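You operate a simulated robot arm through the tools that you are given. There is no shell and no other tool.

You are at the controls of a simulated two-armed robot. One attempt, no reset.

TASK
Switch the black scale off, plug it in, switch it on and tare it.
Fine: the black plug goes into the white socket beside it; the display ends at 0 g.

The check looks at the end state, three seconds after you hand in, the way a careful person would. Anything else that was tipped, shoved, dropped, spilled or broken makes it a failure.

THE ROBOT
Two 7-joint arms with two-finger parallel grippers on one trunk that stands fixed in place. Base frame: the origin is at the foot of the trunk, x ahead of it, y to its left, z up. Units: mm, degrees, N and s.
The left shoulder is at [80, 131, 947], the right one opposite. With the tool pointing down near the work surface each hand reaches from about 340 to 840 mm from the base axis, measured 20 degrees to its own side. Payload 1.57 kg a hand.
Tool frame (each hand has its own): the origin (TCP) lies between the finger pads and is the grasp point; the fingertips stand 30 mm ahead of it; z points along the fingers, y is the line along which they close. The gripper opens to 110 mm. The fingers are 24 mm wide and 12 mm thick; the gripper's body (48 by 112 mm) begins 78 mm behind the TCP.
Orientation is that of the tool frame in the base frame, as a unit quaternion [x, y, z, w]. With the fingers straight down and closing along the base's y, the tool's x points along the base's -x, its y along +y and its z along -z.

THE INTERFACE
- The arms move only by the tool jog_arm. It takes "left_motion", "right_motion" or both (then of equal length, played together; a hand with none holds still); each is a list of rows, each a list of 7 numbers: the shift along the tool's x, y, z in cm, then the turn, a rotation vector about the tool's x, y, z in degrees, then the finger opening in cm, from 0 to 11. In form: [[tx, ty, tz, rx, ry, rz, claw], ...]. A call has 1 to 20 rows; each row shifts and turns the commanded pose from where the row before left it, along the tool's axes as they then stand. A row lasts 0.2 s, in which the tool goes at most 50 mm and 8.6 degrees; a call with a longer step from one row to the next is refused whole, and so is a gripper value outside its range. Where a pose cannot be reached the arm comes as near as it can. A force on the tool above 90 N (or 10 N above the force at the start of the call, whichever is more), or a blocked arm, ends the call early, and 0.2 s more pass. The fingers move at their own pace (about 108 mm/s each) and stop on an object; they squeeze with about 36 N. The grip force told is the motor's: it shows also when the fingers shut on nothing. Time passes only in rows, and 0.2 s behind the last, so rows that do not move let the fingers close. The reply holds the time, the measured pose of the TCP, the force on the tool along the base axes, the opening and the grip force, in the units named above and with some noise, with the torque about the TCP (base axes, N m) and any sound that the robot's microphone picked up.
- Cameras (640 x 400 px; columns grow to the right, rows downward): "scene" is now at [-38.1, -25.6, 1437.9]; the picture's right is [-0.37, -0.93, 0.00], its down [-0.26, 0.10, -0.96] and it looks along [0.89, -0.35, -0.27] (base axes); focal length 306 px, centre (320, 200). "left" rides on the left gripper at [70, -16, -141] in its tool frame; the picture's right is [0.23, 0.97, 0.00], its down [-0.85, 0.20, -0.48] and it looks along [-0.47, 0.11, 0.88] (tool axes); focal length 222 px, centre (320, 200). "right" rides on the right gripper at [70, 16, -141] in its tool frame; the picture's right is [-0.23, 0.97, 0.00], its down [-0.86, -0.20, -0.48] and it looks along [-0.47, -0.11, 0.88] (tool axes); focal length 222 px, centre (320, 200). There is no depth. A picture from a camera that has moved, and an enlarged one, comes with that camera's place and axes in the base frame and with its lens. The place of the scene camera against the robot may be out by one fixed shift of up to 25 mm in any direction.
- camera(camera): a new picture of that camera. The clock stands still meanwhile.
- head_to(pan, tilt): turns the head with the scene camera to pan (to the left, within 109 degrees either way) and tilt (down, from -29 to 69), counted from straight ahead of the robot. It gives what a move gives.
- inspect(camera, box): a new picture of the part [left, top, right, bottom] of that camera's present view, enlarged. The clock stands still meanwhile.
- close_job(): hands the job in; it is judged then, once.

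Places have to be worked out from the pictures, the camera data and where the tool is seen. Open the grippers and draw the arms clear of the work before you hand the job in, unless the task says otherwise.

The tools are called after "Emit:" as a command line: name --argument value ..., lists and objects as JSON in quotes. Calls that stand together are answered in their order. jog_arm: Moves the arms, as the interface text tells. Its arguments: {"type":"object","properties":{"left_motion":{"type":"array"},"right_motion":{"type":"array"}},"required":[]} The other tools are called the same way: head_to (pan, tilt) turns the head that bears the scene camera; camera (camera) takes a picture; inspect (camera, box) takes an enlarged picture of a part of a camera's view; close_job () hands the job in.

At the start:

```text
clock: 0.0
left_ee_pos: [354.0, -27.3, 1380.8]
left_orientation: [-0.001, 1.0, 0.0, 0.0]
left_force: [-1.0, -0.7, 0.7]
left_torque: [-0.01, 0.01, 0.03]
left_width: 109.9
left_gripper_force: 0.1
right_ee_pos: [245.9, -357.2, 1359.6]
right_orientation: [0.0, 1.0, 0.0, 0.001]
right_force: [0.4, -0.3, -0.8]
right_torque: [0.05, 0.04, 0.03]
right_width: 110.2
right_gripper_force: 0.1
head pan, tilt (commanded): [-21.6, 15.9]
```

scene: 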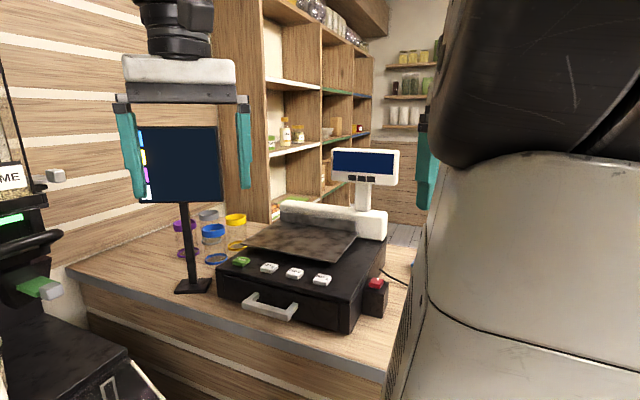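
right: 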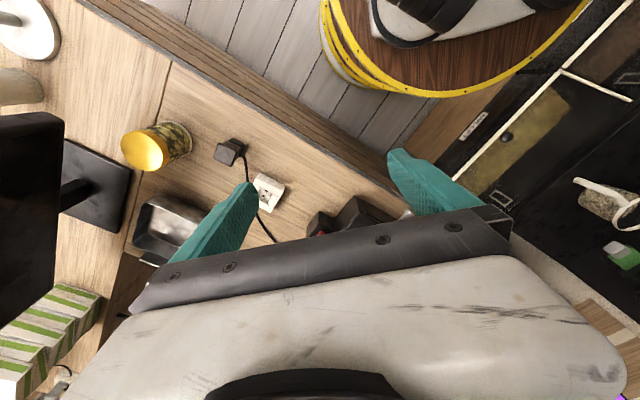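
left: 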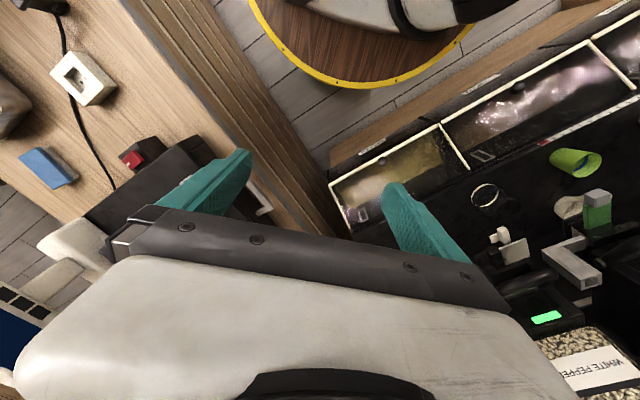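

The first pictures show the black scale on a counter with a red rocker on its side, and a plug and a white socket further right. I'll turn the head to see the work more directly before moving.

Emit:
head_to --pan -30 --tilt 35

Emit:
inspect --camera "right" --box '[100, 80, 420, 280]'

Emit:
inspect --camera "left" --box '[0, 0, 320, 200]'

```text
clock: 0.8
left_ee_pos: [352.8, -27.4, 1380.8]
left_orientation: [0.0, 1.0, 0.0, 0.001]
left_force: [-0.2, -0.2, 0.1]
left_torque: [0.02, 0.01, 0.0]
left_width: 110.1
left_gripper_force: 0.0
right_ee_pos: [245.3, -356.5, 1360.2]
right_orientation: [0.0, 1.0, 0.0, 0.0]
right_force: [-1.2, -0.1, 0.6]
right_torque: [-0.02, -0.03, -0.04]
right_width: 110.0
right_gripper_force: 0.0
head pan, tilt (commanded): [-30.0, 35.0]
```

```text
2.00 times, centred on (260, 180) of right
camera zoom: at [176.5, -340.1, 1501.3], right [0.23, 0.97, 0.0], down [0.86, -0.2, 0.48], along [0.47, -0.11, -0.88], focal length 444 px, centre (440, 240)
```

zoom: 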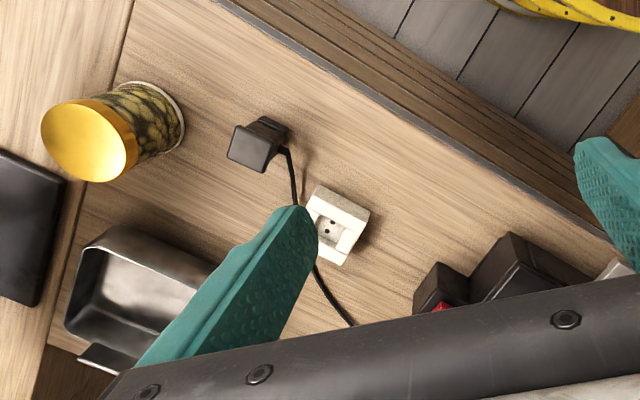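

```text
2.00 times, centred on (160, 100) of left
camera zoom: at [283.8, -43.4, 1522.2], right [-0.23, 0.97, 0.0], down [0.85, 0.2, 0.48], along [0.47, 0.11, -0.88], focal length 444 px, centre (640, 400)
```

zoom: 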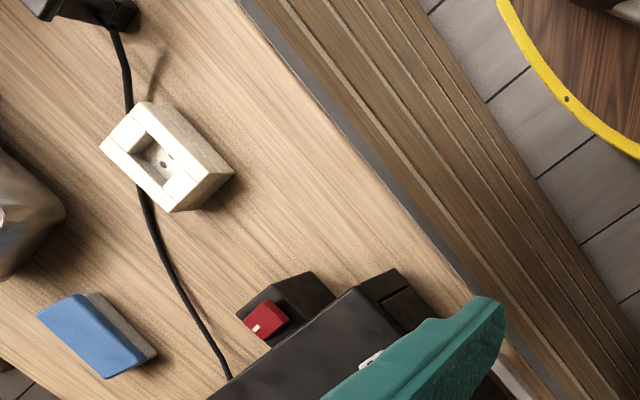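

The plug lies black beside the cord and the white socket has its recess facing up. Now the scene view with the head lowered.

Emit:
camera --camera "scene"

```text
taken
camera scene: at [-48.6, -35.2, 1407.5], right [-0.5, -0.87, 0.0], down [-0.5, 0.29, -0.82], along [0.71, -0.41, -0.57], focal length 306 px, centre (320, 200)
```

scene: 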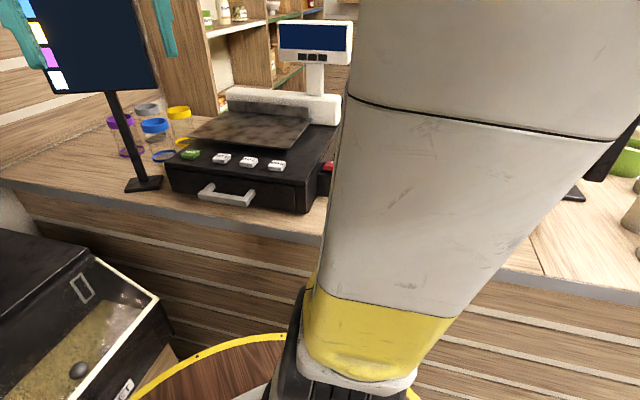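

From triangulating the two wrist views I put the white socket at about (403, -535, 977) and the red switch around (560, -445). The right arm blocks the head camera, so I move it out over the socket at a safe height to look down closely.

Emit:
jog_arm --right_motion '[[-1.8, -3.0, 1.5, 0, 0, 0, 11], [-1.8, -3.0, 1.5, 0, 0, 0, 11], [-1.8, -3.0, 1.5, 0, 0, 0, 11], [-1.8, -3.0, 1.5, 0, 0, 0, 11], [-1.8, -3.0, 1.5, 0, 0, 0, 11], [-1.8, -3.0, 1.5, 0, 0, 0, 11]]'

Emit:
camera --camera "right"

Emit:
camera --camera "scene"

```text
clock: 2.2
left_ee_pos: [353.4, -27.1, 1380.8]
left_orientation: [0.0, 1.0, 0.0, 0.0]
left_force: [0.2, 0.3, -0.2]
left_torque: [-0.04, -0.02, 0.01]
left_width: 110.0
left_gripper_force: 0.0
right_ee_pos: [352.5, -537.4, 1272.0]
right_orientation: [-0.002, 1.0, 0.0, 0.0]
right_force: [-1.2, 0.1, 0.2]
right_torque: [-0.03, -0.01, 0.0]
right_width: 110.1
right_gripper_force: 0.1
head pan, tilt (commanded): [-30.0, 35.0]
```

```text
taken
camera right: at [284.6, -520.3, 1413.1], right [0.23, 0.97, 0.0], down [0.86, -0.2, 0.48], along [0.47, -0.11, -0.88], focal length 222 px, centre (320, 200)
```

right: 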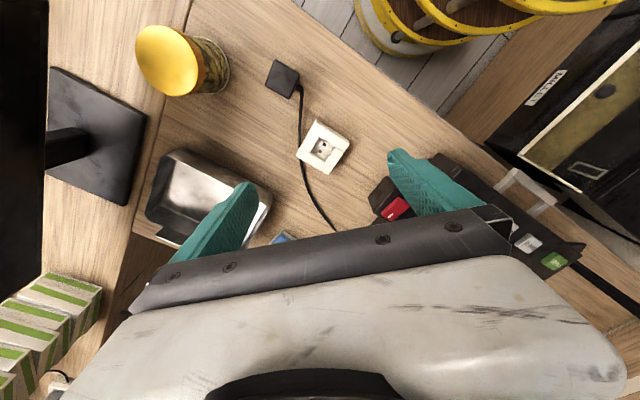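

```text
taken
camera scene: at [-48.9, -34.9, 1407.4], right [-0.5, -0.87, 0.0], down [-0.5, 0.29, -0.82], along [0.71, -0.41, -0.57], focal length 306 px, centre (320, 200)
```

scene: 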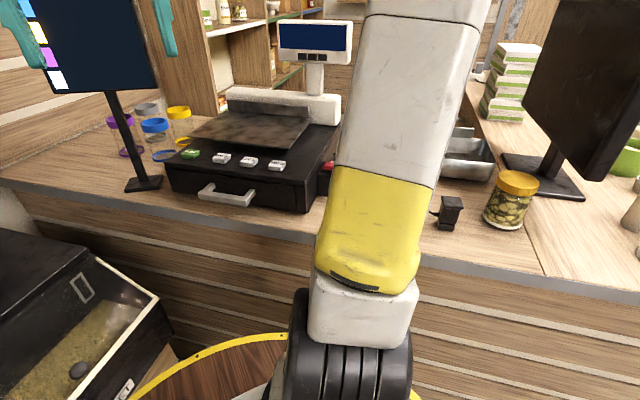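

The socket, plug and cord are now clear in the right wrist view, and the keys are visible from the head. I'll zoom into them.

Emit:
inspect --camera "right" --box '[240, 40, 440, 165]'

Emit:
inspect --camera "right" --box '[350, 140, 600, 290]'

Emit:
inspect --camera "scene" --box '[150, 10, 360, 220]'

Emit:
inspect --camera "scene" --box '[400, 160, 560, 260]'

```text
3.20 times, centred on (340, 102) of right
camera zoom: at [284.6, -520.3, 1413.1], right [0.23, 0.97, 0.0], down [0.86, -0.2, 0.48], along [0.47, -0.11, -0.88], focal length 711 px, centre (256, 512)
```

zoom: 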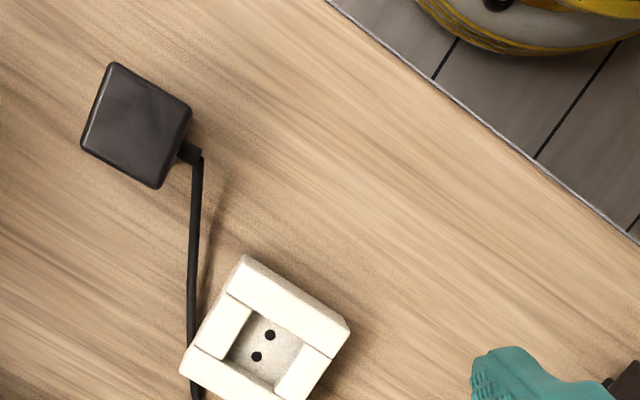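

```text
2.56 times, centred on (475, 215) of right
camera zoom: at [284.6, -520.3, 1413.1], right [0.23, 0.97, 0.0], down [0.86, -0.2, 0.48], along [0.47, -0.11, -0.88], focal length 569 px, centre (-77, 162)
```

zoom: 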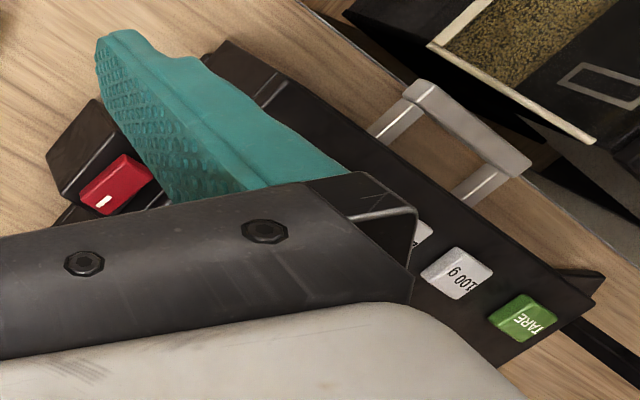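

```text
1.90 times, centred on (255, 115) of scene
camera zoom: at [-48.9, -34.9, 1407.4], right [-0.5, -0.87, 0.0], down [-0.5, 0.29, -0.82], along [0.71, -0.41, -0.57], focal length 584 px, centre (444, 362)
```

zoom: 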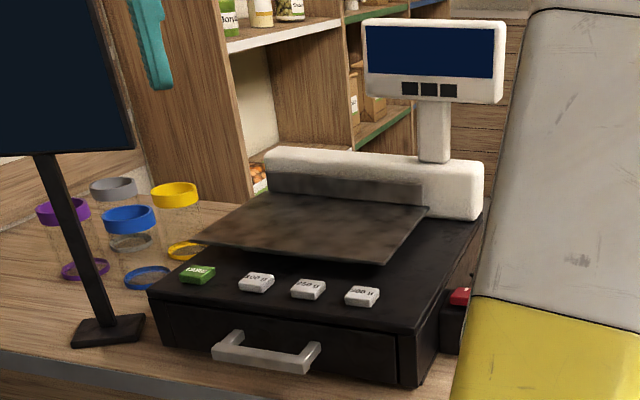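

```text
4.00 times, centred on (480, 210) of scene
camera zoom: at [-48.9, -34.9, 1407.4], right [-0.5, -0.87, 0.0], down [-0.5, 0.29, -0.82], along [0.71, -0.41, -0.57], focal length 1226 px, centre (-320, 160)
```

zoom: 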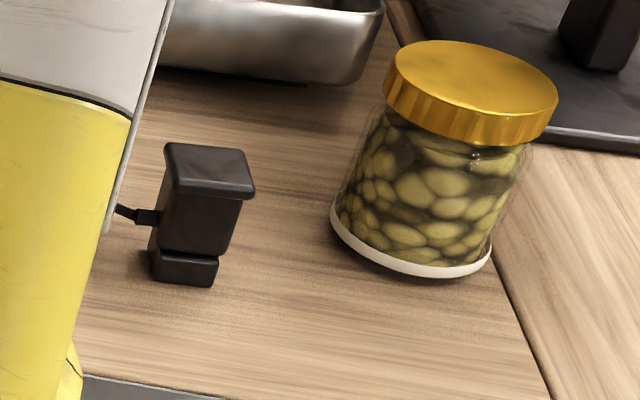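

The keys read TARE (green), 100 g and others; the display is dark and the plug stands upright on the counter near (272, -576), top about z 1024. I lower the right hand to look at plug, socket and rocker more closely.

Emit:
jog_arm --right_motion '[[0.2, -0.5, 3.5, 0, 0, 0, 11], [0.2, -0.5, 3.5, 0, 0, 0, 11], [0.2, -0.4, 3.5, 0, 0, 0, 11], [0.15, -0.4, 3.5, 0, 0, 0, 11]]'

Emit:
camera --camera "right"

Emit:
inspect --camera "right" --box '[240, 100, 420, 220]'

Emit:
camera --camera "scene"

```text
clock: 3.2
left_ee_pos: [353.5, -27.8, 1380.9]
left_orientation: [0.0, 1.0, 0.001, 0.0]
left_force: [0.2, -0.2, 0.0]
left_torque: [-0.03, -0.02, 0.0]
left_width: 110.0
left_gripper_force: 0.0
right_ee_pos: [344.1, -555.7, 1131.2]
right_orientation: [-0.001, 1.0, -0.001, 0.0]
right_force: [0.9, -1.1, 0.3]
right_torque: [0.0, -0.03, 0.0]
right_width: 110.2
right_gripper_force: 0.1
head pan, tilt (commanded): [-30.0, 35.0]
```

```text
taken
camera right: at [275.9, -539.2, 1273.4], right [0.23, 0.97, 0.0], down [0.86, -0.2, 0.48], along [0.47, -0.11, -0.88], focal length 222 px, centre (320, 200)
```

right: 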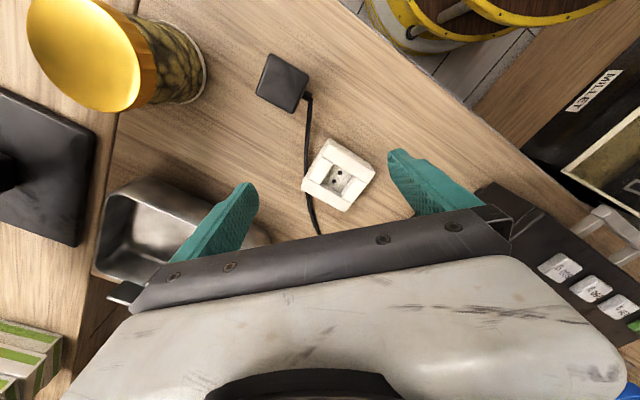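

```text
3.33 times, centred on (330, 160) of right
camera zoom: at [275.9, -539.2, 1273.4], right [0.23, 0.97, 0.0], down [0.86, -0.2, 0.48], along [0.47, -0.11, -0.88], focal length 740 px, centre (287, 333)
```

zoom: 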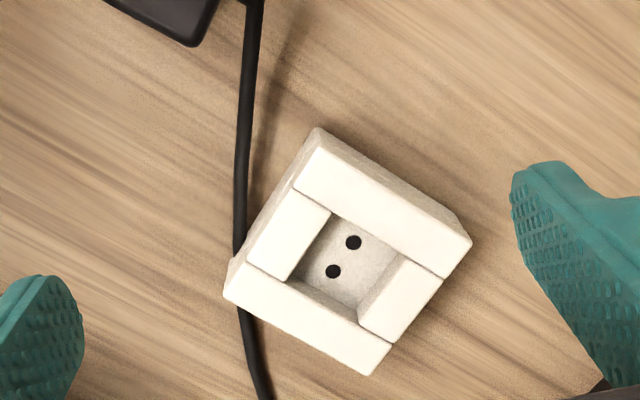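

```text
taken
camera scene: at [-48.7, -35.1, 1407.4], right [-0.5, -0.87, 0.0], down [-0.5, 0.29, -0.82], along [0.71, -0.41, -0.57], focal length 306 px, centre (320, 200)
```

scene: 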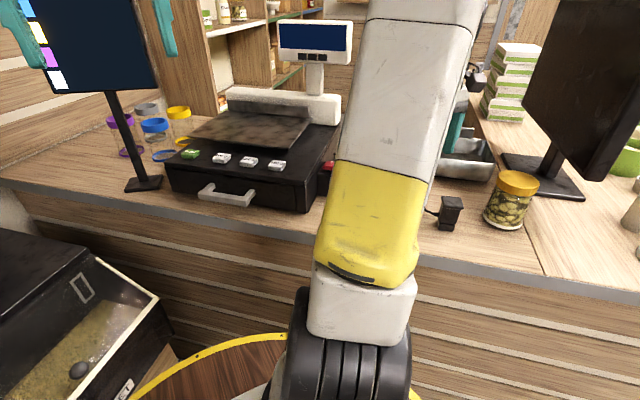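

From the closer wrist view I compute the socket centre at about (404, -544), recess about 37 mm square, turned 45°, with the hole line along (+x,-y). I now zoom into the plug from the head and into the red rocker from the left wrist.

Emit:
inspect --camera "scene" --box '[424, 185, 480, 240]'

Emit:
inspect --camera "left" --box '[105, 130, 185, 180]'

Emit:
inspect --camera "scene" --box '[170, 120, 340, 220]'

```text
7.27 times, centred on (452, 212) of scene
camera zoom: at [-48.7, -35.1, 1407.4], right [-0.5, -0.87, 0.0], down [-0.5, 0.29, -0.82], along [0.71, -0.41, -0.57], focal length 2229 px, centre (-640, 109)
```

zoom: 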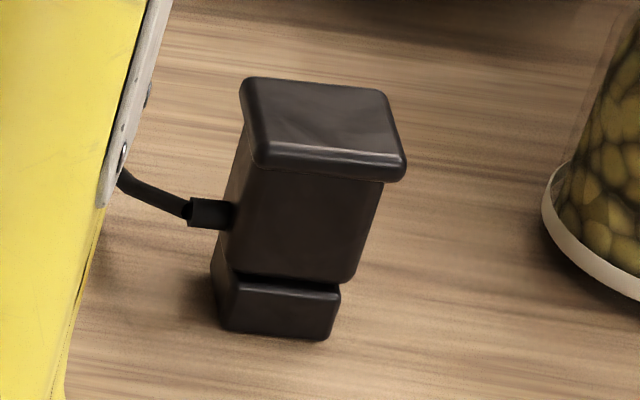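

```text
8.00 times, centred on (145, 155) of left
camera zoom: at [283.8, -43.3, 1522.1], right [-0.23, 0.97, 0.0], down [0.85, 0.2, 0.48], along [0.47, 0.11, -0.88], focal length 1777 px, centre (1720, 560)
```

zoom: 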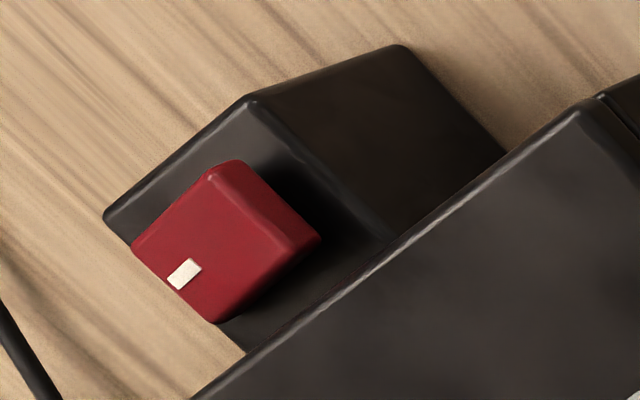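

```text
3.76 times, centred on (255, 170) of scene
camera zoom: at [-48.7, -35.1, 1407.4], right [-0.5, -0.87, 0.0], down [-0.5, 0.29, -0.82], along [0.71, -0.41, -0.57], focal length 1154 px, centre (565, 313)
```

zoom: 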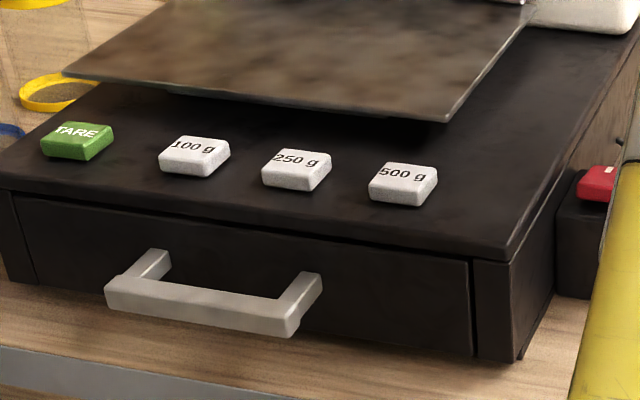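

The plug's body sits over a narrower foot, and the rocker sits on top of a black box on the scale's right side, its white mark at the rear end. I'll move the right hand out over the switch with a 45° yaw to see which end of the rocker is down.

Emit:
jog_arm --right_motion '[[-2.2, 0, -0.3, 0, 0, 7.5, 11], [-2.2, 0, 0, 0, 0, 7.5, 11], [-2.2, 0, 0, 0, 0, 7.5, 11], [-2.2, 0, 0, 0, 0, 7.5, 11], [-2.2, 0, 0, 0, 0, 7.5, 11], [-2.2, 0, 0, 0, 0, 7.5, 11]]'

Emit:
camera --camera "right"

```text
clock: 4.6
left_ee_pos: [352.5, -26.4, 1380.6]
left_orientation: [0.0, 1.0, 0.0, 0.0]
left_force: [-1.1, 0.3, -0.4]
left_torque: [-0.07, -0.06, 0.01]
left_width: 110.0
left_gripper_force: 0.1
right_ee_pos: [468.0, -597.0, 1132.7]
right_orientation: [0.383, 0.924, 0.0, 0.0]
right_force: [-0.2, -0.5, 0.7]
right_torque: [0.01, -0.05, 0.01]
right_width: 110.2
right_gripper_force: 0.0
head pan, tilt (commanded): [-30.0, 35.0]
```

```text
taken
camera right: at [431.9, -536.1, 1274.5], right [0.85, 0.53, 0.0], down [0.46, -0.75, 0.48], along [0.25, -0.41, -0.88], focal length 222 px, centre (320, 200)
```

right: 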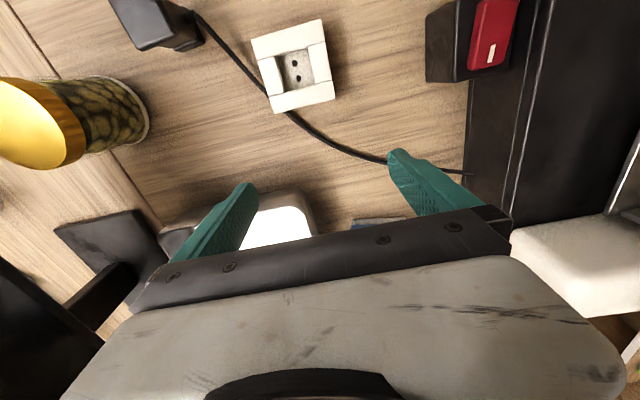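

The rocker is at the image top right; I put it near (542, -423, 1027). I zoom in on it and on the plug from this side.

Emit:
inspect --camera "right" --box '[410, 0, 570, 100]'

Emit:
inspect --camera "right" --box '[90, 0, 350, 160]'

Emit:
camera --camera "scene"

```text
4.00 times, centred on (490, 50) of right
camera zoom: at [431.9, -536.1, 1274.5], right [0.85, 0.53, 0.0], down [0.46, -0.75, 0.48], along [0.25, -0.41, -0.88], focal length 888 px, centre (-360, 800)
```

zoom: 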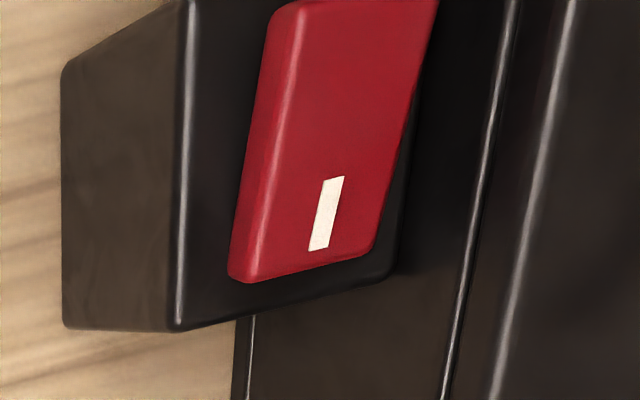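

```text
2.46 times, centred on (220, 80) of right
camera zoom: at [431.9, -536.1, 1274.5], right [0.85, 0.53, 0.0], down [0.46, -0.75, 0.48], along [0.25, -0.41, -0.88], focal length 547 px, centre (566, 495)
```

zoom: 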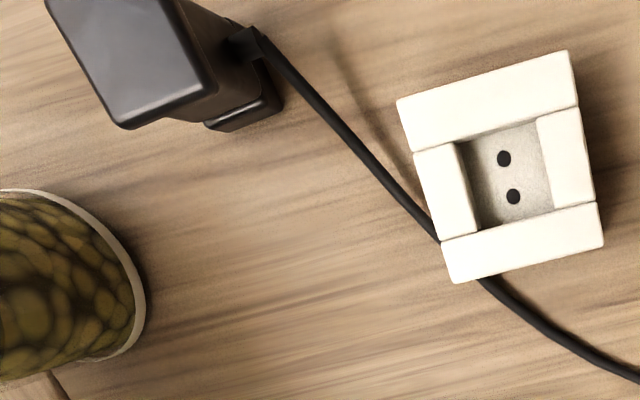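

```text
taken
camera scene: at [-48.8, -35.1, 1407.4], right [-0.5, -0.87, 0.0], down [-0.5, 0.29, -0.82], along [0.71, -0.41, -0.57], focal length 306 px, centre (320, 200)
```

scene: 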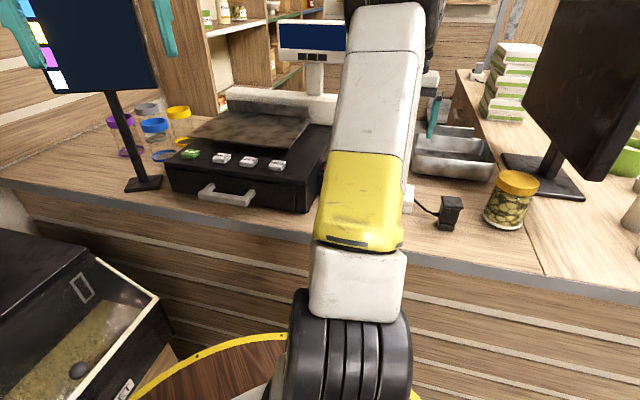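

The rocker's marked end points to the rear of the scale. To judge its tilt I need a more sideways look, so I rotate the hand to -45° yaw and lower it a bit, staying clear above socket and plug.

Emit:
jog_arm --right_motion '[[0, 0, 0.5, 0, 0, -7.5, 11], [0, 0, 0.5, 0, 0, -7.5, 11], [0, 0, 0.5, 0, 0, -7.5, 11], [0, 0, 0.5, 0, 0, -7.5, 11], [0, 0, 0.5, 0, 0, -7.5, 11], [0, 0, 0.5, 0, 0, -7.5, 11], [0, 0, 0.5, 0, 0, -7.5, 11], [0, 0, 0.5, 0, 0, -7.5, 11], [0, 0, 0.5, 0, 0, -7.5, 11], [0, 0, 0.5, 0, 0, -7.5, 11], [0, 0, 0.5, 0, 0, -7.5, 11], [0, 0, 0.5, 0, 0, -7.5, 11], [-2.4, 2.9, 0.5, 0, 0, 0, 11], [-2.4, 2.9, 0.5, 0, 0, 0, 11]]'

Emit:
camera --camera "right"

```text
clock: 7.6
left_ee_pos: [352.8, -27.4, 1381.9]
left_orientation: [0.0, 1.0, 0.0, 0.0]
left_force: [0.9, -0.8, 0.2]
left_torque: [0.05, 0.0, 0.0]
left_width: 109.8
left_gripper_force: 0.1
right_ee_pos: [462.2, -522.9, 1062.6]
right_orientation: [-0.383, 0.924, 0.0, 0.0]
right_force: [-0.2, 0.2, 0.2]
right_torque: [0.01, -0.03, 0.01]
right_width: 109.6
right_gripper_force: 0.0
head pan, tilt (commanded): [-30.0, 35.0]
```

```text
taken
camera right: at [402.2, -560.1, 1204.9], right [-0.53, 0.85, 0.0], down [0.74, 0.46, 0.48], along [0.41, 0.25, -0.88], focal length 222 px, centre (320, 200)
```

right: 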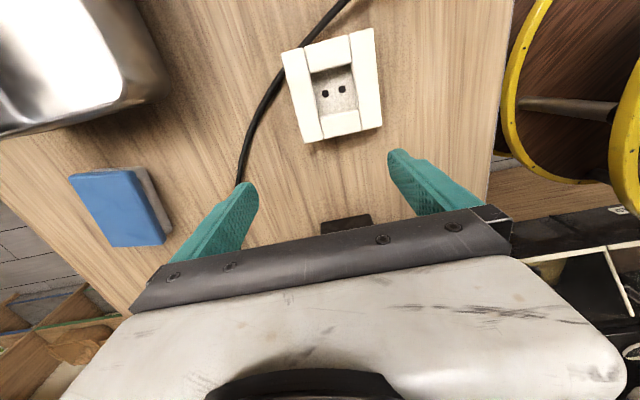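

The hand itself hides everything past the fingers, so I need to tilt the camera up. I'll shift toward the switch and tilt the hand about 35° so the camera looks more sideways at the rocker.

Emit:
jog_arm --right_motion '[[-3.0, 0.5, -0.5, 0, 0, 0, 11], [-3.0, 0.5, -0.5, 0, 0, 0, 11], [0, 0, 0, 0, -7, 0, 11], [0, 0, 0, 0, -7, 0, 11], [0, 0, 0, 0, -7, 0, 11], [0, 0, 0, 0, -7, 0, 11], [0, 0, 0, 0, -7, 0, 11]]'

Emit:
camera --camera "right"

```text
clock: 9.2
left_ee_pos: [352.8, -27.7, 1380.6]
left_orientation: [-0.001, 1.0, 0.0, 0.0]
left_force: [-0.1, 0.2, -0.3]
left_torque: [-0.04, 0.03, 0.02]
left_width: 110.2
left_gripper_force: 0.1
right_ee_pos: [497.2, -471.3, 1073.2]
right_orientation: [-0.366, 0.881, 0.116, 0.278]
right_force: [0.5, 1.0, 0.5]
right_torque: [-0.05, -0.04, -0.01]
right_width: 109.9
right_gripper_force: 0.0
head pan, tilt (commanded): [-30.0, 35.0]
```

```text
taken
camera right: at [388.3, -556.8, 1148.3], right [-0.56, 0.82, 0.13], down [0.44, 0.16, 0.88], along [0.7, 0.55, -0.45], focal length 222 px, centre (320, 200)
```

right: 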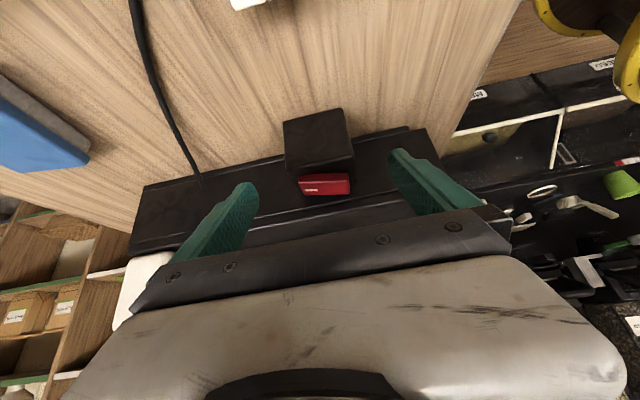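

The rocker is now seen from its side at image centre. I zoom in.

Emit:
inspect --camera "right" --box '[270, 100, 370, 210]'

```text
3.64 times, centred on (320, 155) of right
camera zoom: at [388.3, -556.8, 1148.3], right [-0.56, 0.82, 0.13], down [0.44, 0.16, 0.88], along [0.7, 0.55, -0.45], focal length 808 px, centre (320, 364)
```

zoom: 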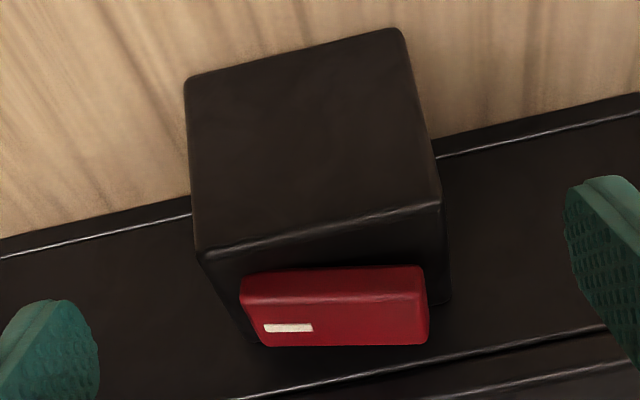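

In this upside-down side view the marked (rear) end sits lower relative to the box edge and the front end is raised: the rocker is pressed at the mark, i.e. ON. I place the rocker centre at about (544, -424, 1033), so I back off, level the hand, close the fingers and yaw to +45° before pressing the front end.

Emit:
jog_arm --right_motion '[[0, 0, -4.5, 0, 0, 0, 6], [0, 0, 0, 0, 7, 0, 0], [0, 0, 0, 0, 7, 0, 0], [0, 0, 0, 0, 7, 0, 0], [0, 0, 0, 0, 7, 0, 0], [0, 0, 0, 0, 7, 0, 0], [0, 0, 0, 0, 0, 7.5, 0], [0, 0, 0, 0, 0, 7.5, 0], [0, 0, 0, 0, 0, 7.5, 0], [0, 0, 0, 0, 0, 7.5, 0], [0, 0, 0, 0, 0, 7.5, 0], [0, 0, 0, 0, 0, 7.5, 0], [0, 0, 0, 0, 0, 7.5, 0], [0, 0, 0, 0, 0, 7.5, 0], [0, 0, 0, 0, 0, 7.5, 0], [0, 0, 0, 0, 0, 7.5, 0], [0, 0, 0, 0, 0, 7.5, 0], [0, 0, 0, 0, 0, 7.5, 0]]'

Emit:
camera --camera "right"

Emit:
camera --camera "scene"

```text
clock: 13.0
left_ee_pos: [354.0, -26.5, 1380.9]
left_orientation: [0.0, 1.0, 0.0, 0.0]
left_force: [-0.1, -0.7, 0.1]
left_torque: [0.0, 0.02, -0.02]
left_width: 110.3
left_gripper_force: 0.1
right_ee_pos: [478.3, -490.2, 1109.7]
right_orientation: [0.383, 0.924, 0.0, 0.0]
right_force: [-0.9, 1.0, -0.5]
right_torque: [0.01, 0.01, -0.04]
right_width: 0.2
right_gripper_force: 21.4
head pan, tilt (commanded): [-30.0, 35.0]
```

```text
taken
camera right: at [441.2, -429.2, 1251.1], right [0.85, 0.53, 0.0], down [0.46, -0.75, 0.48], along [0.25, -0.41, -0.88], focal length 222 px, centre (320, 200)
```

right: 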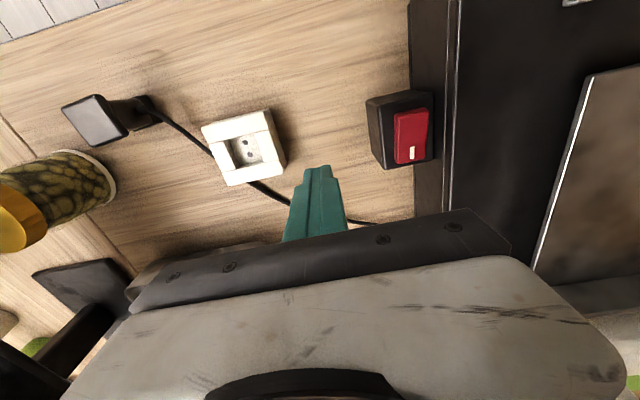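

```text
taken
camera scene: at [-48.6, -35.3, 1407.4], right [-0.5, -0.87, 0.0], down [-0.5, 0.29, -0.82], along [0.71, -0.41, -0.57], focal length 306 px, centre (320, 200)
```

scene: 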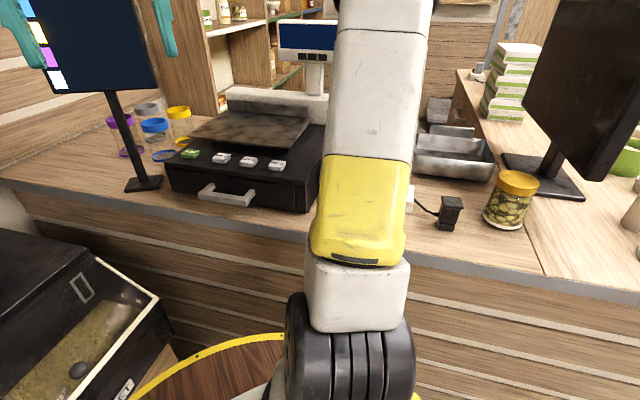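

The rocker, socket and plug are all visible now. I zoom on the rocker to refine its position.

Emit:
inspect --camera "right" --box '[350, 80, 478, 180]'

Emit:
inspect --camera "right" --box '[50, 80, 306, 240]'

```text
4.00 times, centred on (414, 130) of right
camera zoom: at [441.2, -429.2, 1251.1], right [0.85, 0.53, 0.0], down [0.46, -0.75, 0.48], along [0.25, -0.41, -0.88], focal length 888 px, centre (-56, 480)
```

zoom: 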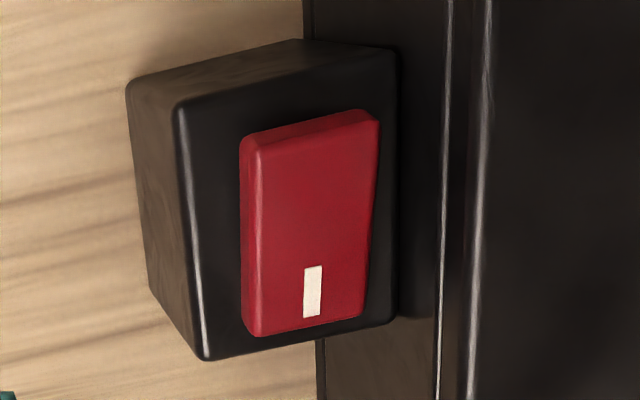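

```text
2.50 times, centred on (178, 160) of right
camera zoom: at [441.2, -429.2, 1251.1], right [0.85, 0.53, 0.0], down [0.46, -0.75, 0.48], along [0.25, -0.41, -0.88], focal length 555 px, centre (675, 300)
```

zoom: 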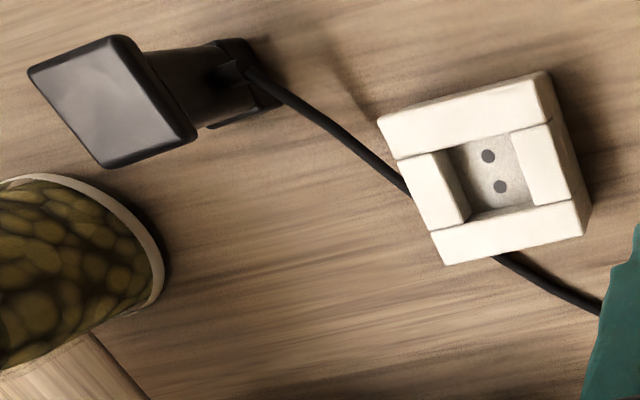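

With this view I refine the rocker: rear mark at (555.5, -436), centre (544.6, -425), raised front end about z 1038. I move the closed fingertips over the front end and stop a few mm above.

Emit:
jog_arm --right_motion '[[0.53, 3.02, 0, 0, 0, 0, 0], [0.53, 3.02, 0, 0, 0, 0, 0], [0.53, 3.01, 0, 0, 0, 0, 0], [0, 0, 1.5, 0, 0, 0, 0], [0, 0, 1.5, 0, 0, 0, 0], [0, 0, 0, 0, 0, 0, 0]]'

Emit:
camera --camera "right"

```text
clock: 14.4
left_ee_pos: [353.4, -26.9, 1381.8]
left_orientation: [-0.001, 1.0, 0.0, 0.0]
left_force: [0.3, -0.6, 0.0]
left_torque: [0.03, -0.03, 0.0]
left_width: 110.1
left_gripper_force: 0.1
right_ee_pos: [530.0, -413.9, 1080.1]
right_orientation: [0.383, 0.924, 0.0, 0.0]
right_force: [-0.2, 0.0, -0.1]
right_torque: [0.0, -0.01, -0.02]
right_width: 0.1
right_gripper_force: 21.4
head pan, tilt (commanded): [-30.0, 35.0]
```

```text
taken
camera right: at [492.8, -352.1, 1221.7], right [0.85, 0.53, 0.0], down [0.46, -0.75, 0.48], along [0.25, -0.41, -0.88], focal length 222 px, centre (320, 200)
```

right: 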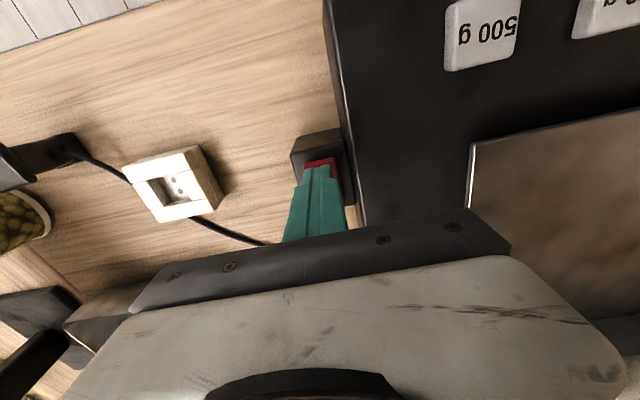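

Emit:
inspect --camera "right" --box '[270, 110, 380, 220]'

```text
3.64 times, centred on (325, 165) of right
camera zoom: at [492.8, -352.1, 1221.7], right [0.85, 0.53, 0.0], down [0.46, -0.75, 0.48], along [0.25, -0.41, -0.88], focal length 808 px, centre (302, 327)
```

zoom: 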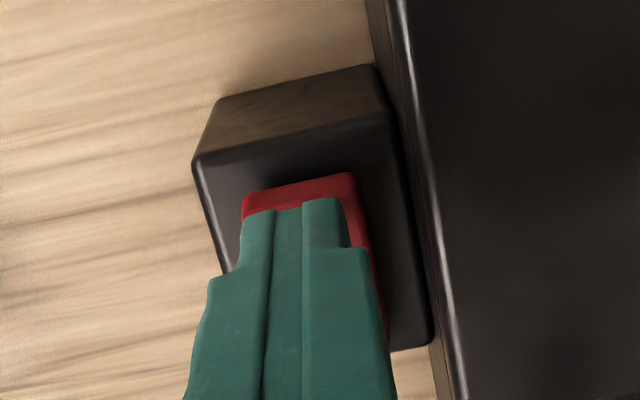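

Fingertips hover about 10 mm above the rocker's front half, clear of the scale wall. I lower in 2 mm steps to touch and press.

Emit:
jog_arm --right_motion '[[0, 0, 0.4, 0, 0, 0, 0], [0, 0, 0.4, 0, 0, 0, 0], [0, 0, 0.2, 0, 0, 0, 0], [0, 0, 0.2, 0, 0, 0, 0], [0, 0, 0.2, 0, 0, 0, 0], [0, 0, 0, 0, 0, 0, 0]]'

```text
clock: 15.8
left_ee_pos: [353.7, -26.6, 1381.2]
left_orientation: [0.0, 1.0, 0.0, 0.0]
left_force: [0.2, 0.7, -0.3]
left_torque: [0.02, 0.0, 0.04]
left_width: 110.1
left_gripper_force: 0.0
right_ee_pos: [530.0, -415.4, 1065.4]
right_orientation: [0.383, 0.924, 0.001, 0.0]
right_force: [0.0, 0.2, 1.0]
right_torque: [0.02, -0.04, -0.01]
right_width: 0.0
right_gripper_force: 21.4
head pan, tilt (commanded): [-30.0, 35.0]
```

No clear contact yet at TCP z 1065. I continue down in 2 mm steps.

Emit:
jog_arm --right_motion '[[0, 0, 0.2, 0, 0, 0, 0], [0, 0, 0.2, 0, 0, 0, 0], [0, 0, 0, 0, 0, 0, 0]]'

Emit:
inspect --camera "right" --box '[270, 110, 380, 220]'

```text
clock: 16.6
left_ee_pos: [352.8, -26.0, 1382.2]
left_orientation: [0.001, 1.0, 0.001, 0.0]
left_force: [0.4, -0.9, 0.3]
left_torque: [0.0, 0.0, 0.0]
left_width: 109.9
left_gripper_force: 0.0
right_ee_pos: [530.3, -414.9, 1064.6]
right_orientation: [0.382, 0.924, 0.0, 0.002]
right_force: [-5.9, 2.1, 25.4]
right_torque: [-0.11, -0.03, 0.19]
right_width: 0.0
right_gripper_force: 21.6
head pan, tilt (commanded): [-30.0, 35.0]
```

```text
3.64 times, centred on (325, 165) of right
camera zoom: at [493.2, -352.5, 1204.5], right [0.85, 0.53, 0.0], down [0.46, -0.74, 0.48], along [0.26, -0.41, -0.88], focal length 808 px, centre (302, 327)
```

zoom: 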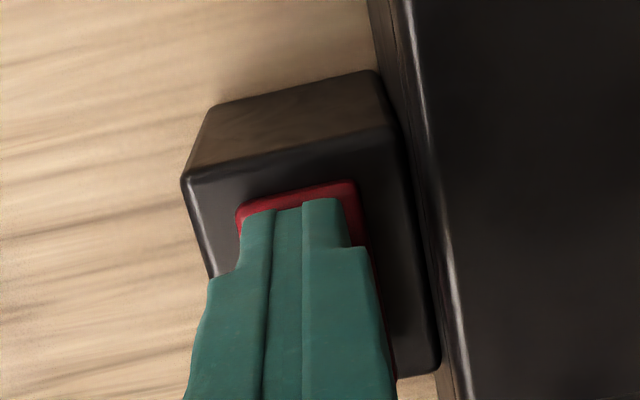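

Contact: 25 N up at TCP z 1064.6, with no click heard. I press about 1.5 mm further and watch the force.

Emit:
jog_arm --right_motion '[[0, 0, 0.15, 0, 0, 0, 0], [0, 0, 0, 0, 0, 0, 0]]'

```text
clock: 17.2
left_ee_pos: [351.2, -25.9, 1381.4]
left_orientation: [0.0, 1.0, 0.0, 0.001]
left_force: [0.3, -0.2, -0.3]
left_torque: [0.03, 0.0, -0.01]
left_width: 109.9
left_gripper_force: 0.0
right_ee_pos: [530.4, -414.0, 1062.4]
right_orientation: [0.382, 0.924, 0.0, 0.002]
right_force: [-8.7, 5.3, 51.1]
right_torque: [-0.34, -0.14, 0.31]
right_width: 0.2
right_gripper_force: 21.4
head pan, tilt (commanded): [-30.0, 35.0]
```

Force rose to 51 N with little travel, so it is against something stiff. I lift off and look at the rocker's state.

Emit:
jog_arm --right_motion '[[0, 0, -1.5, 0, 0, 0, 0], [0, -1.0, -3.0, 0, 0, 0, 0], [1.0, -4.0, 0, 0, 0, 0, 0], [1.0, -4.0, 0, 0, 0, 0, 0]]'

Emit:
camera --camera "right"

```text
clock: 18.2
left_ee_pos: [354.1, -26.7, 1381.1]
left_orientation: [-0.001, 1.0, -0.001, 0.0]
left_force: [0.9, 0.2, -0.1]
left_torque: [-0.05, 0.02, -0.01]
left_width: 110.0
left_gripper_force: 0.2
right_ee_pos: [452.4, -464.1, 1103.1]
right_orientation: [0.382, 0.924, 0.0, 0.0]
right_force: [0.3, 0.0, -0.7]
right_torque: [-0.01, -0.01, 0.01]
right_width: 0.0
right_gripper_force: 21.6
head pan, tilt (commanded): [-30.0, 35.0]
```

```text
taken
camera right: at [414.4, -402.7, 1245.2], right [0.85, 0.53, 0.0], down [0.47, -0.74, 0.48], along [0.25, -0.41, -0.88], focal length 222 px, centre (320, 200)
```

right: 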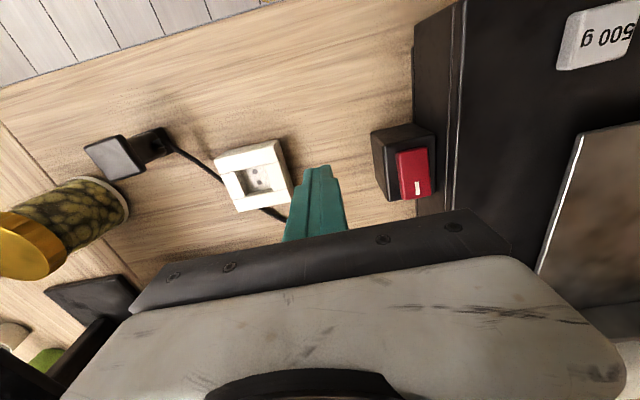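

Emit:
inspect --camera "right" --box '[350, 110, 478, 210]'

```text
4.00 times, centred on (414, 160) of right
camera zoom: at [414.4, -402.7, 1245.2], right [0.85, 0.53, 0.0], down [0.47, -0.74, 0.48], along [0.25, -0.41, -0.88], focal length 888 px, centre (-56, 360)
```

zoom: 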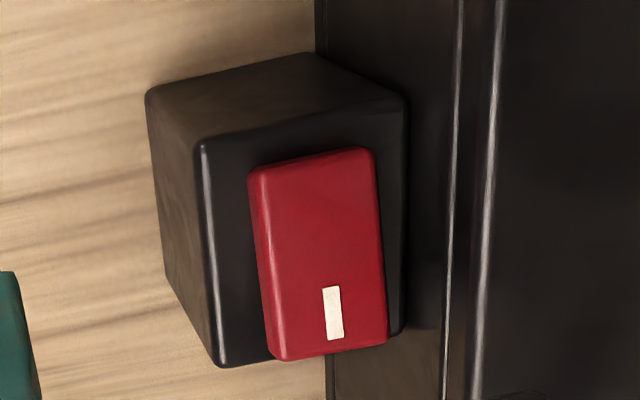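

The rocker has flipped: the marked rear end is now raised, so the scale is OFF. Next is the plug, which I place at (272, -577), top z ≈ 1021, cord leaving at about 51°; I zoom in on its foot before grasping.

Emit:
inspect --camera "right" --box '[70, 100, 230, 200]'

Emit:
inspect --camera "scene" --box '[430, 190, 470, 235]'

```text
4.00 times, centred on (150, 150) of right
camera zoom: at [414.4, -402.7, 1245.2], right [0.85, 0.53, 0.0], down [0.47, -0.74, 0.48], along [0.25, -0.41, -0.88], focal length 888 px, centre (1000, 400)
```

zoom: 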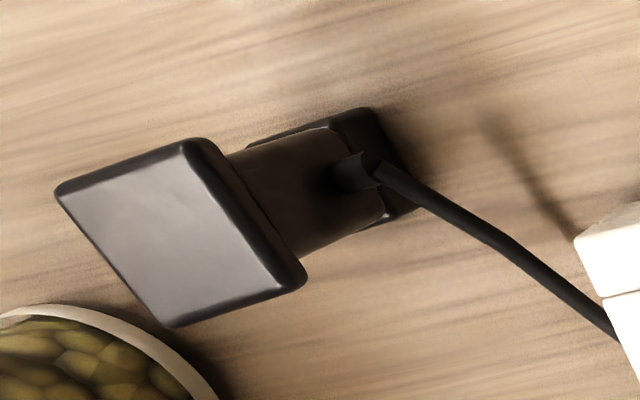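

```text
8.89 times, centred on (450, 212) of scene
camera zoom: at [-48.2, -35.1, 1407.4], right [-0.5, -0.87, 0.0], down [-0.5, 0.29, -0.82], along [0.71, -0.41, -0.57], focal length 2724 px, centre (-836, 89)
```

zoom: 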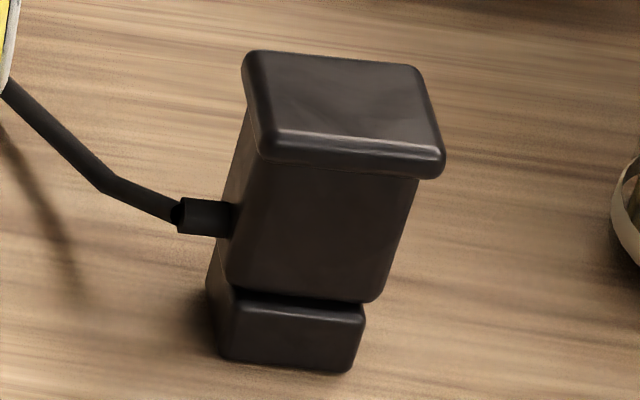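

The foot looks like the plug's nose (about body width, concentric). I yaw the hand to -51° so the fingers close across the faces without the cord, and travel at z ~1110 to above the plug with the fingers open 80 mm.

Emit:
jog_arm --right_motion '[[0, 0, -0.2, 0, 0, -8, 8], [0, 0, -0.2, 0, 0, -8, 8], [0, 0, -0.2, 0, 0, -8, 8], [0, 0, 0, 0, 0, -8, 8], [0, 0, 0, 0, 0, -8, 8], [0, 0, 0, 0, 0, -8, 8], [0, 0, 0, 0, 0, -8, 8], [0, 0, 0, 0, 0, -8, 8], [0, 0, 0, 0, 0, -8, 8], [0, 0, 0, 0, 0, -8, 8], [0, 0, 0, 0, 0, -8, 8], [0, 0, 0, 0, 0, -8, 8], [4.02, 1.38, 0, 0, 0, 0, 8], [4.02, 1.38, 0, 0, 0, 0, 8], [4.02, 1.38, 0, 0, 0, 0, 8], [4.02, 1.38, 0, 0, 0, 0, 8], [4.02, 1.38, 0, 0, 0, 0, 8], [0, 0, 0, 0, 0, 0, 8]]'

Emit:
camera --camera "right"

Emit:
camera --camera "scene"

```text
clock: 22.0
left_ee_pos: [352.7, -28.2, 1380.8]
left_orientation: [0.0, 1.0, 0.0, 0.0]
left_force: [0.1, 0.1, -0.5]
left_torque: [0.0, -0.01, 0.05]
left_width: 109.9
left_gripper_force: 0.1
right_ee_pos: [271.9, -577.9, 1111.6]
right_orientation: [-0.431, 0.902, 0.0, 0.001]
right_force: [0.4, 0.2, -0.6]
right_torque: [-0.04, 0.0, -0.01]
right_width: 80.0
right_gripper_force: 0.1
head pan, tilt (commanded): [-30.0, 35.0]
```

```text
taken
camera right: at [216.1, -621.0, 1253.9], right [-0.61, 0.79, 0.0], down [0.69, 0.54, 0.48], along [0.38, 0.29, -0.88], focal length 222 px, centre (320, 200)
```

right: 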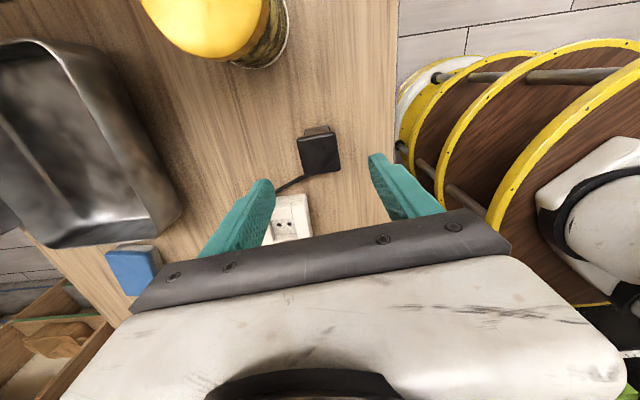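

```text
taken
camera scene: at [-48.7, -35.3, 1407.4], right [-0.5, -0.87, 0.0], down [-0.5, 0.29, -0.82], along [0.71, -0.41, -0.57], focal length 306 px, centre (320, 200)
```

scene: 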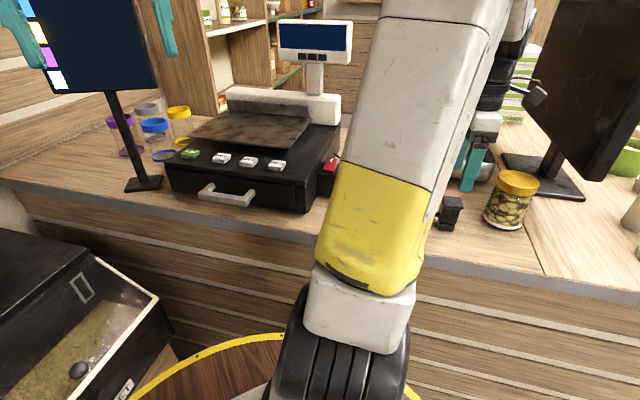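

The hand is above the plug at the intended yaw. I zoom to verify centring between the fingers before lowering.

Emit:
inspect --camera "right" --box '[240, 100, 400, 200]'

```text
4.00 times, centred on (320, 150) of right
camera zoom: at [216.1, -621.0, 1253.9], right [-0.61, 0.79, 0.0], down [0.69, 0.54, 0.48], along [0.38, 0.29, -0.88], focal length 888 px, centre (320, 400)
```

zoom: 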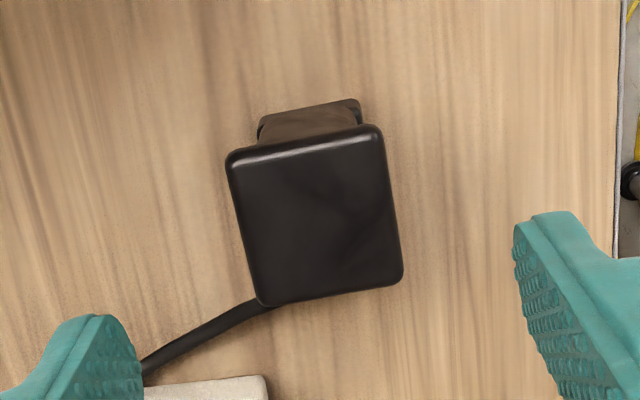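

The cap is a 40 mm square centred at (273, -577), yaw about 48.5°, well centred between the fingers. I trim the yaw by +2.5° and lower so the pads straddle the cap.

Emit:
jog_arm --right_motion '[[-0.13, -0.05, 0, 0, 0, 2.5, 8], [0, 0, 2.5, 0, 0, 0, 8], [0, 0, 2.5, 0, 0, 0, 8], [0, 0, 2.5, 0, 0, 0, 8], [0, 0, 1.2, 0, 0, 0, 8], [0, 0, 0.8, 0, 0, 0, 8], [0, 0, 0, 0, 0, 0, 8]]'

Emit:
camera --camera "right"

Emit:
inspect --camera "scene" --box '[400, 140, 520, 240]'

```text
clock: 23.6
left_ee_pos: [353.9, -28.1, 1381.2]
left_orientation: [0.001, 1.0, 0.0, 0.0]
left_force: [-0.6, 0.0, -0.3]
left_torque: [-0.02, 0.02, 0.02]
left_width: 110.3
left_gripper_force: 0.0
right_ee_pos: [273.1, -576.2, 1016.0]
right_orientation: [-0.411, 0.912, 0.001, 0.0]
right_force: [-0.2, -0.1, 0.6]
right_torque: [0.01, 0.0, -0.03]
right_width: 79.9
right_gripper_force: 0.1
head pan, tilt (commanded): [-30.0, 35.0]
```

```text
taken
camera right: at [215.4, -616.1, 1157.5], right [-0.58, 0.82, 0.0], down [0.72, 0.51, 0.48], along [0.39, 0.28, -0.88], focal length 222 px, centre (320, 200)
```

right: 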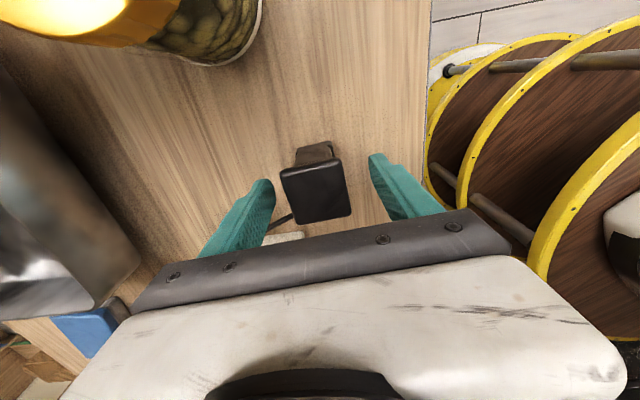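

```text
4.00 times, centred on (460, 190) of scene
camera zoom: at [-48.6, -35.3, 1407.4], right [-0.5, -0.87, 0.0], down [-0.5, 0.29, -0.82], along [0.71, -0.41, -0.57], focal length 1226 px, centre (-240, 240)
```

zoom: 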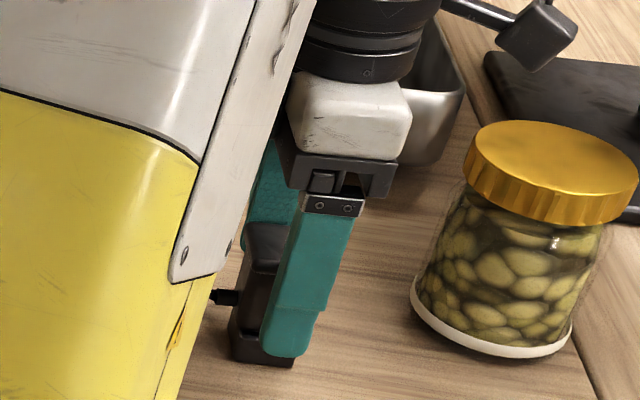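

The fingers straddle the plug with the tips just above the foot and clear of the cord. I close on it.

Emit:
jog_arm --right_motion '[[0, 0, 0.2, 0, 0, 0, 5], [0, 0, 0, 0, 0, 0, 3], [0, 0, 0, 0, 0, 0, 3], [0, 0, 0, 0, 0, 0, 3]]'

Emit:
inspect --camera "scene" --box '[400, 140, 520, 240]'

```text
clock: 24.6
left_ee_pos: [353.8, -26.8, 1380.8]
left_orientation: [0.0, 1.0, -0.001, 0.0]
left_force: [0.3, -0.5, 0.5]
left_torque: [-0.02, 0.0, 0.02]
left_width: 109.9
left_gripper_force: 0.0
right_ee_pos: [273.6, -575.2, 1014.9]
right_orientation: [-0.411, 0.912, 0.0, -0.001]
right_force: [1.5, 0.3, 2.9]
right_torque: [-0.02, -0.03, -0.01]
right_width: 41.4
right_gripper_force: 36.2
head pan, tilt (commanded): [-30.0, 35.0]
```

```text
4.00 times, centred on (460, 190) of scene
camera zoom: at [-48.6, -35.2, 1407.4], right [-0.5, -0.87, 0.0], down [-0.5, 0.29, -0.82], along [0.71, -0.41, -0.57], focal length 1226 px, centre (-240, 240)
```

zoom: 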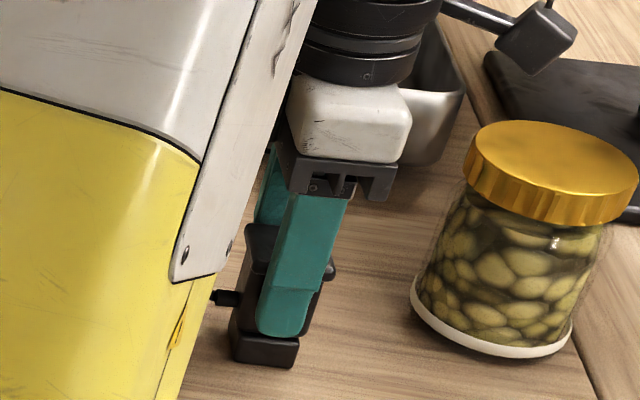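

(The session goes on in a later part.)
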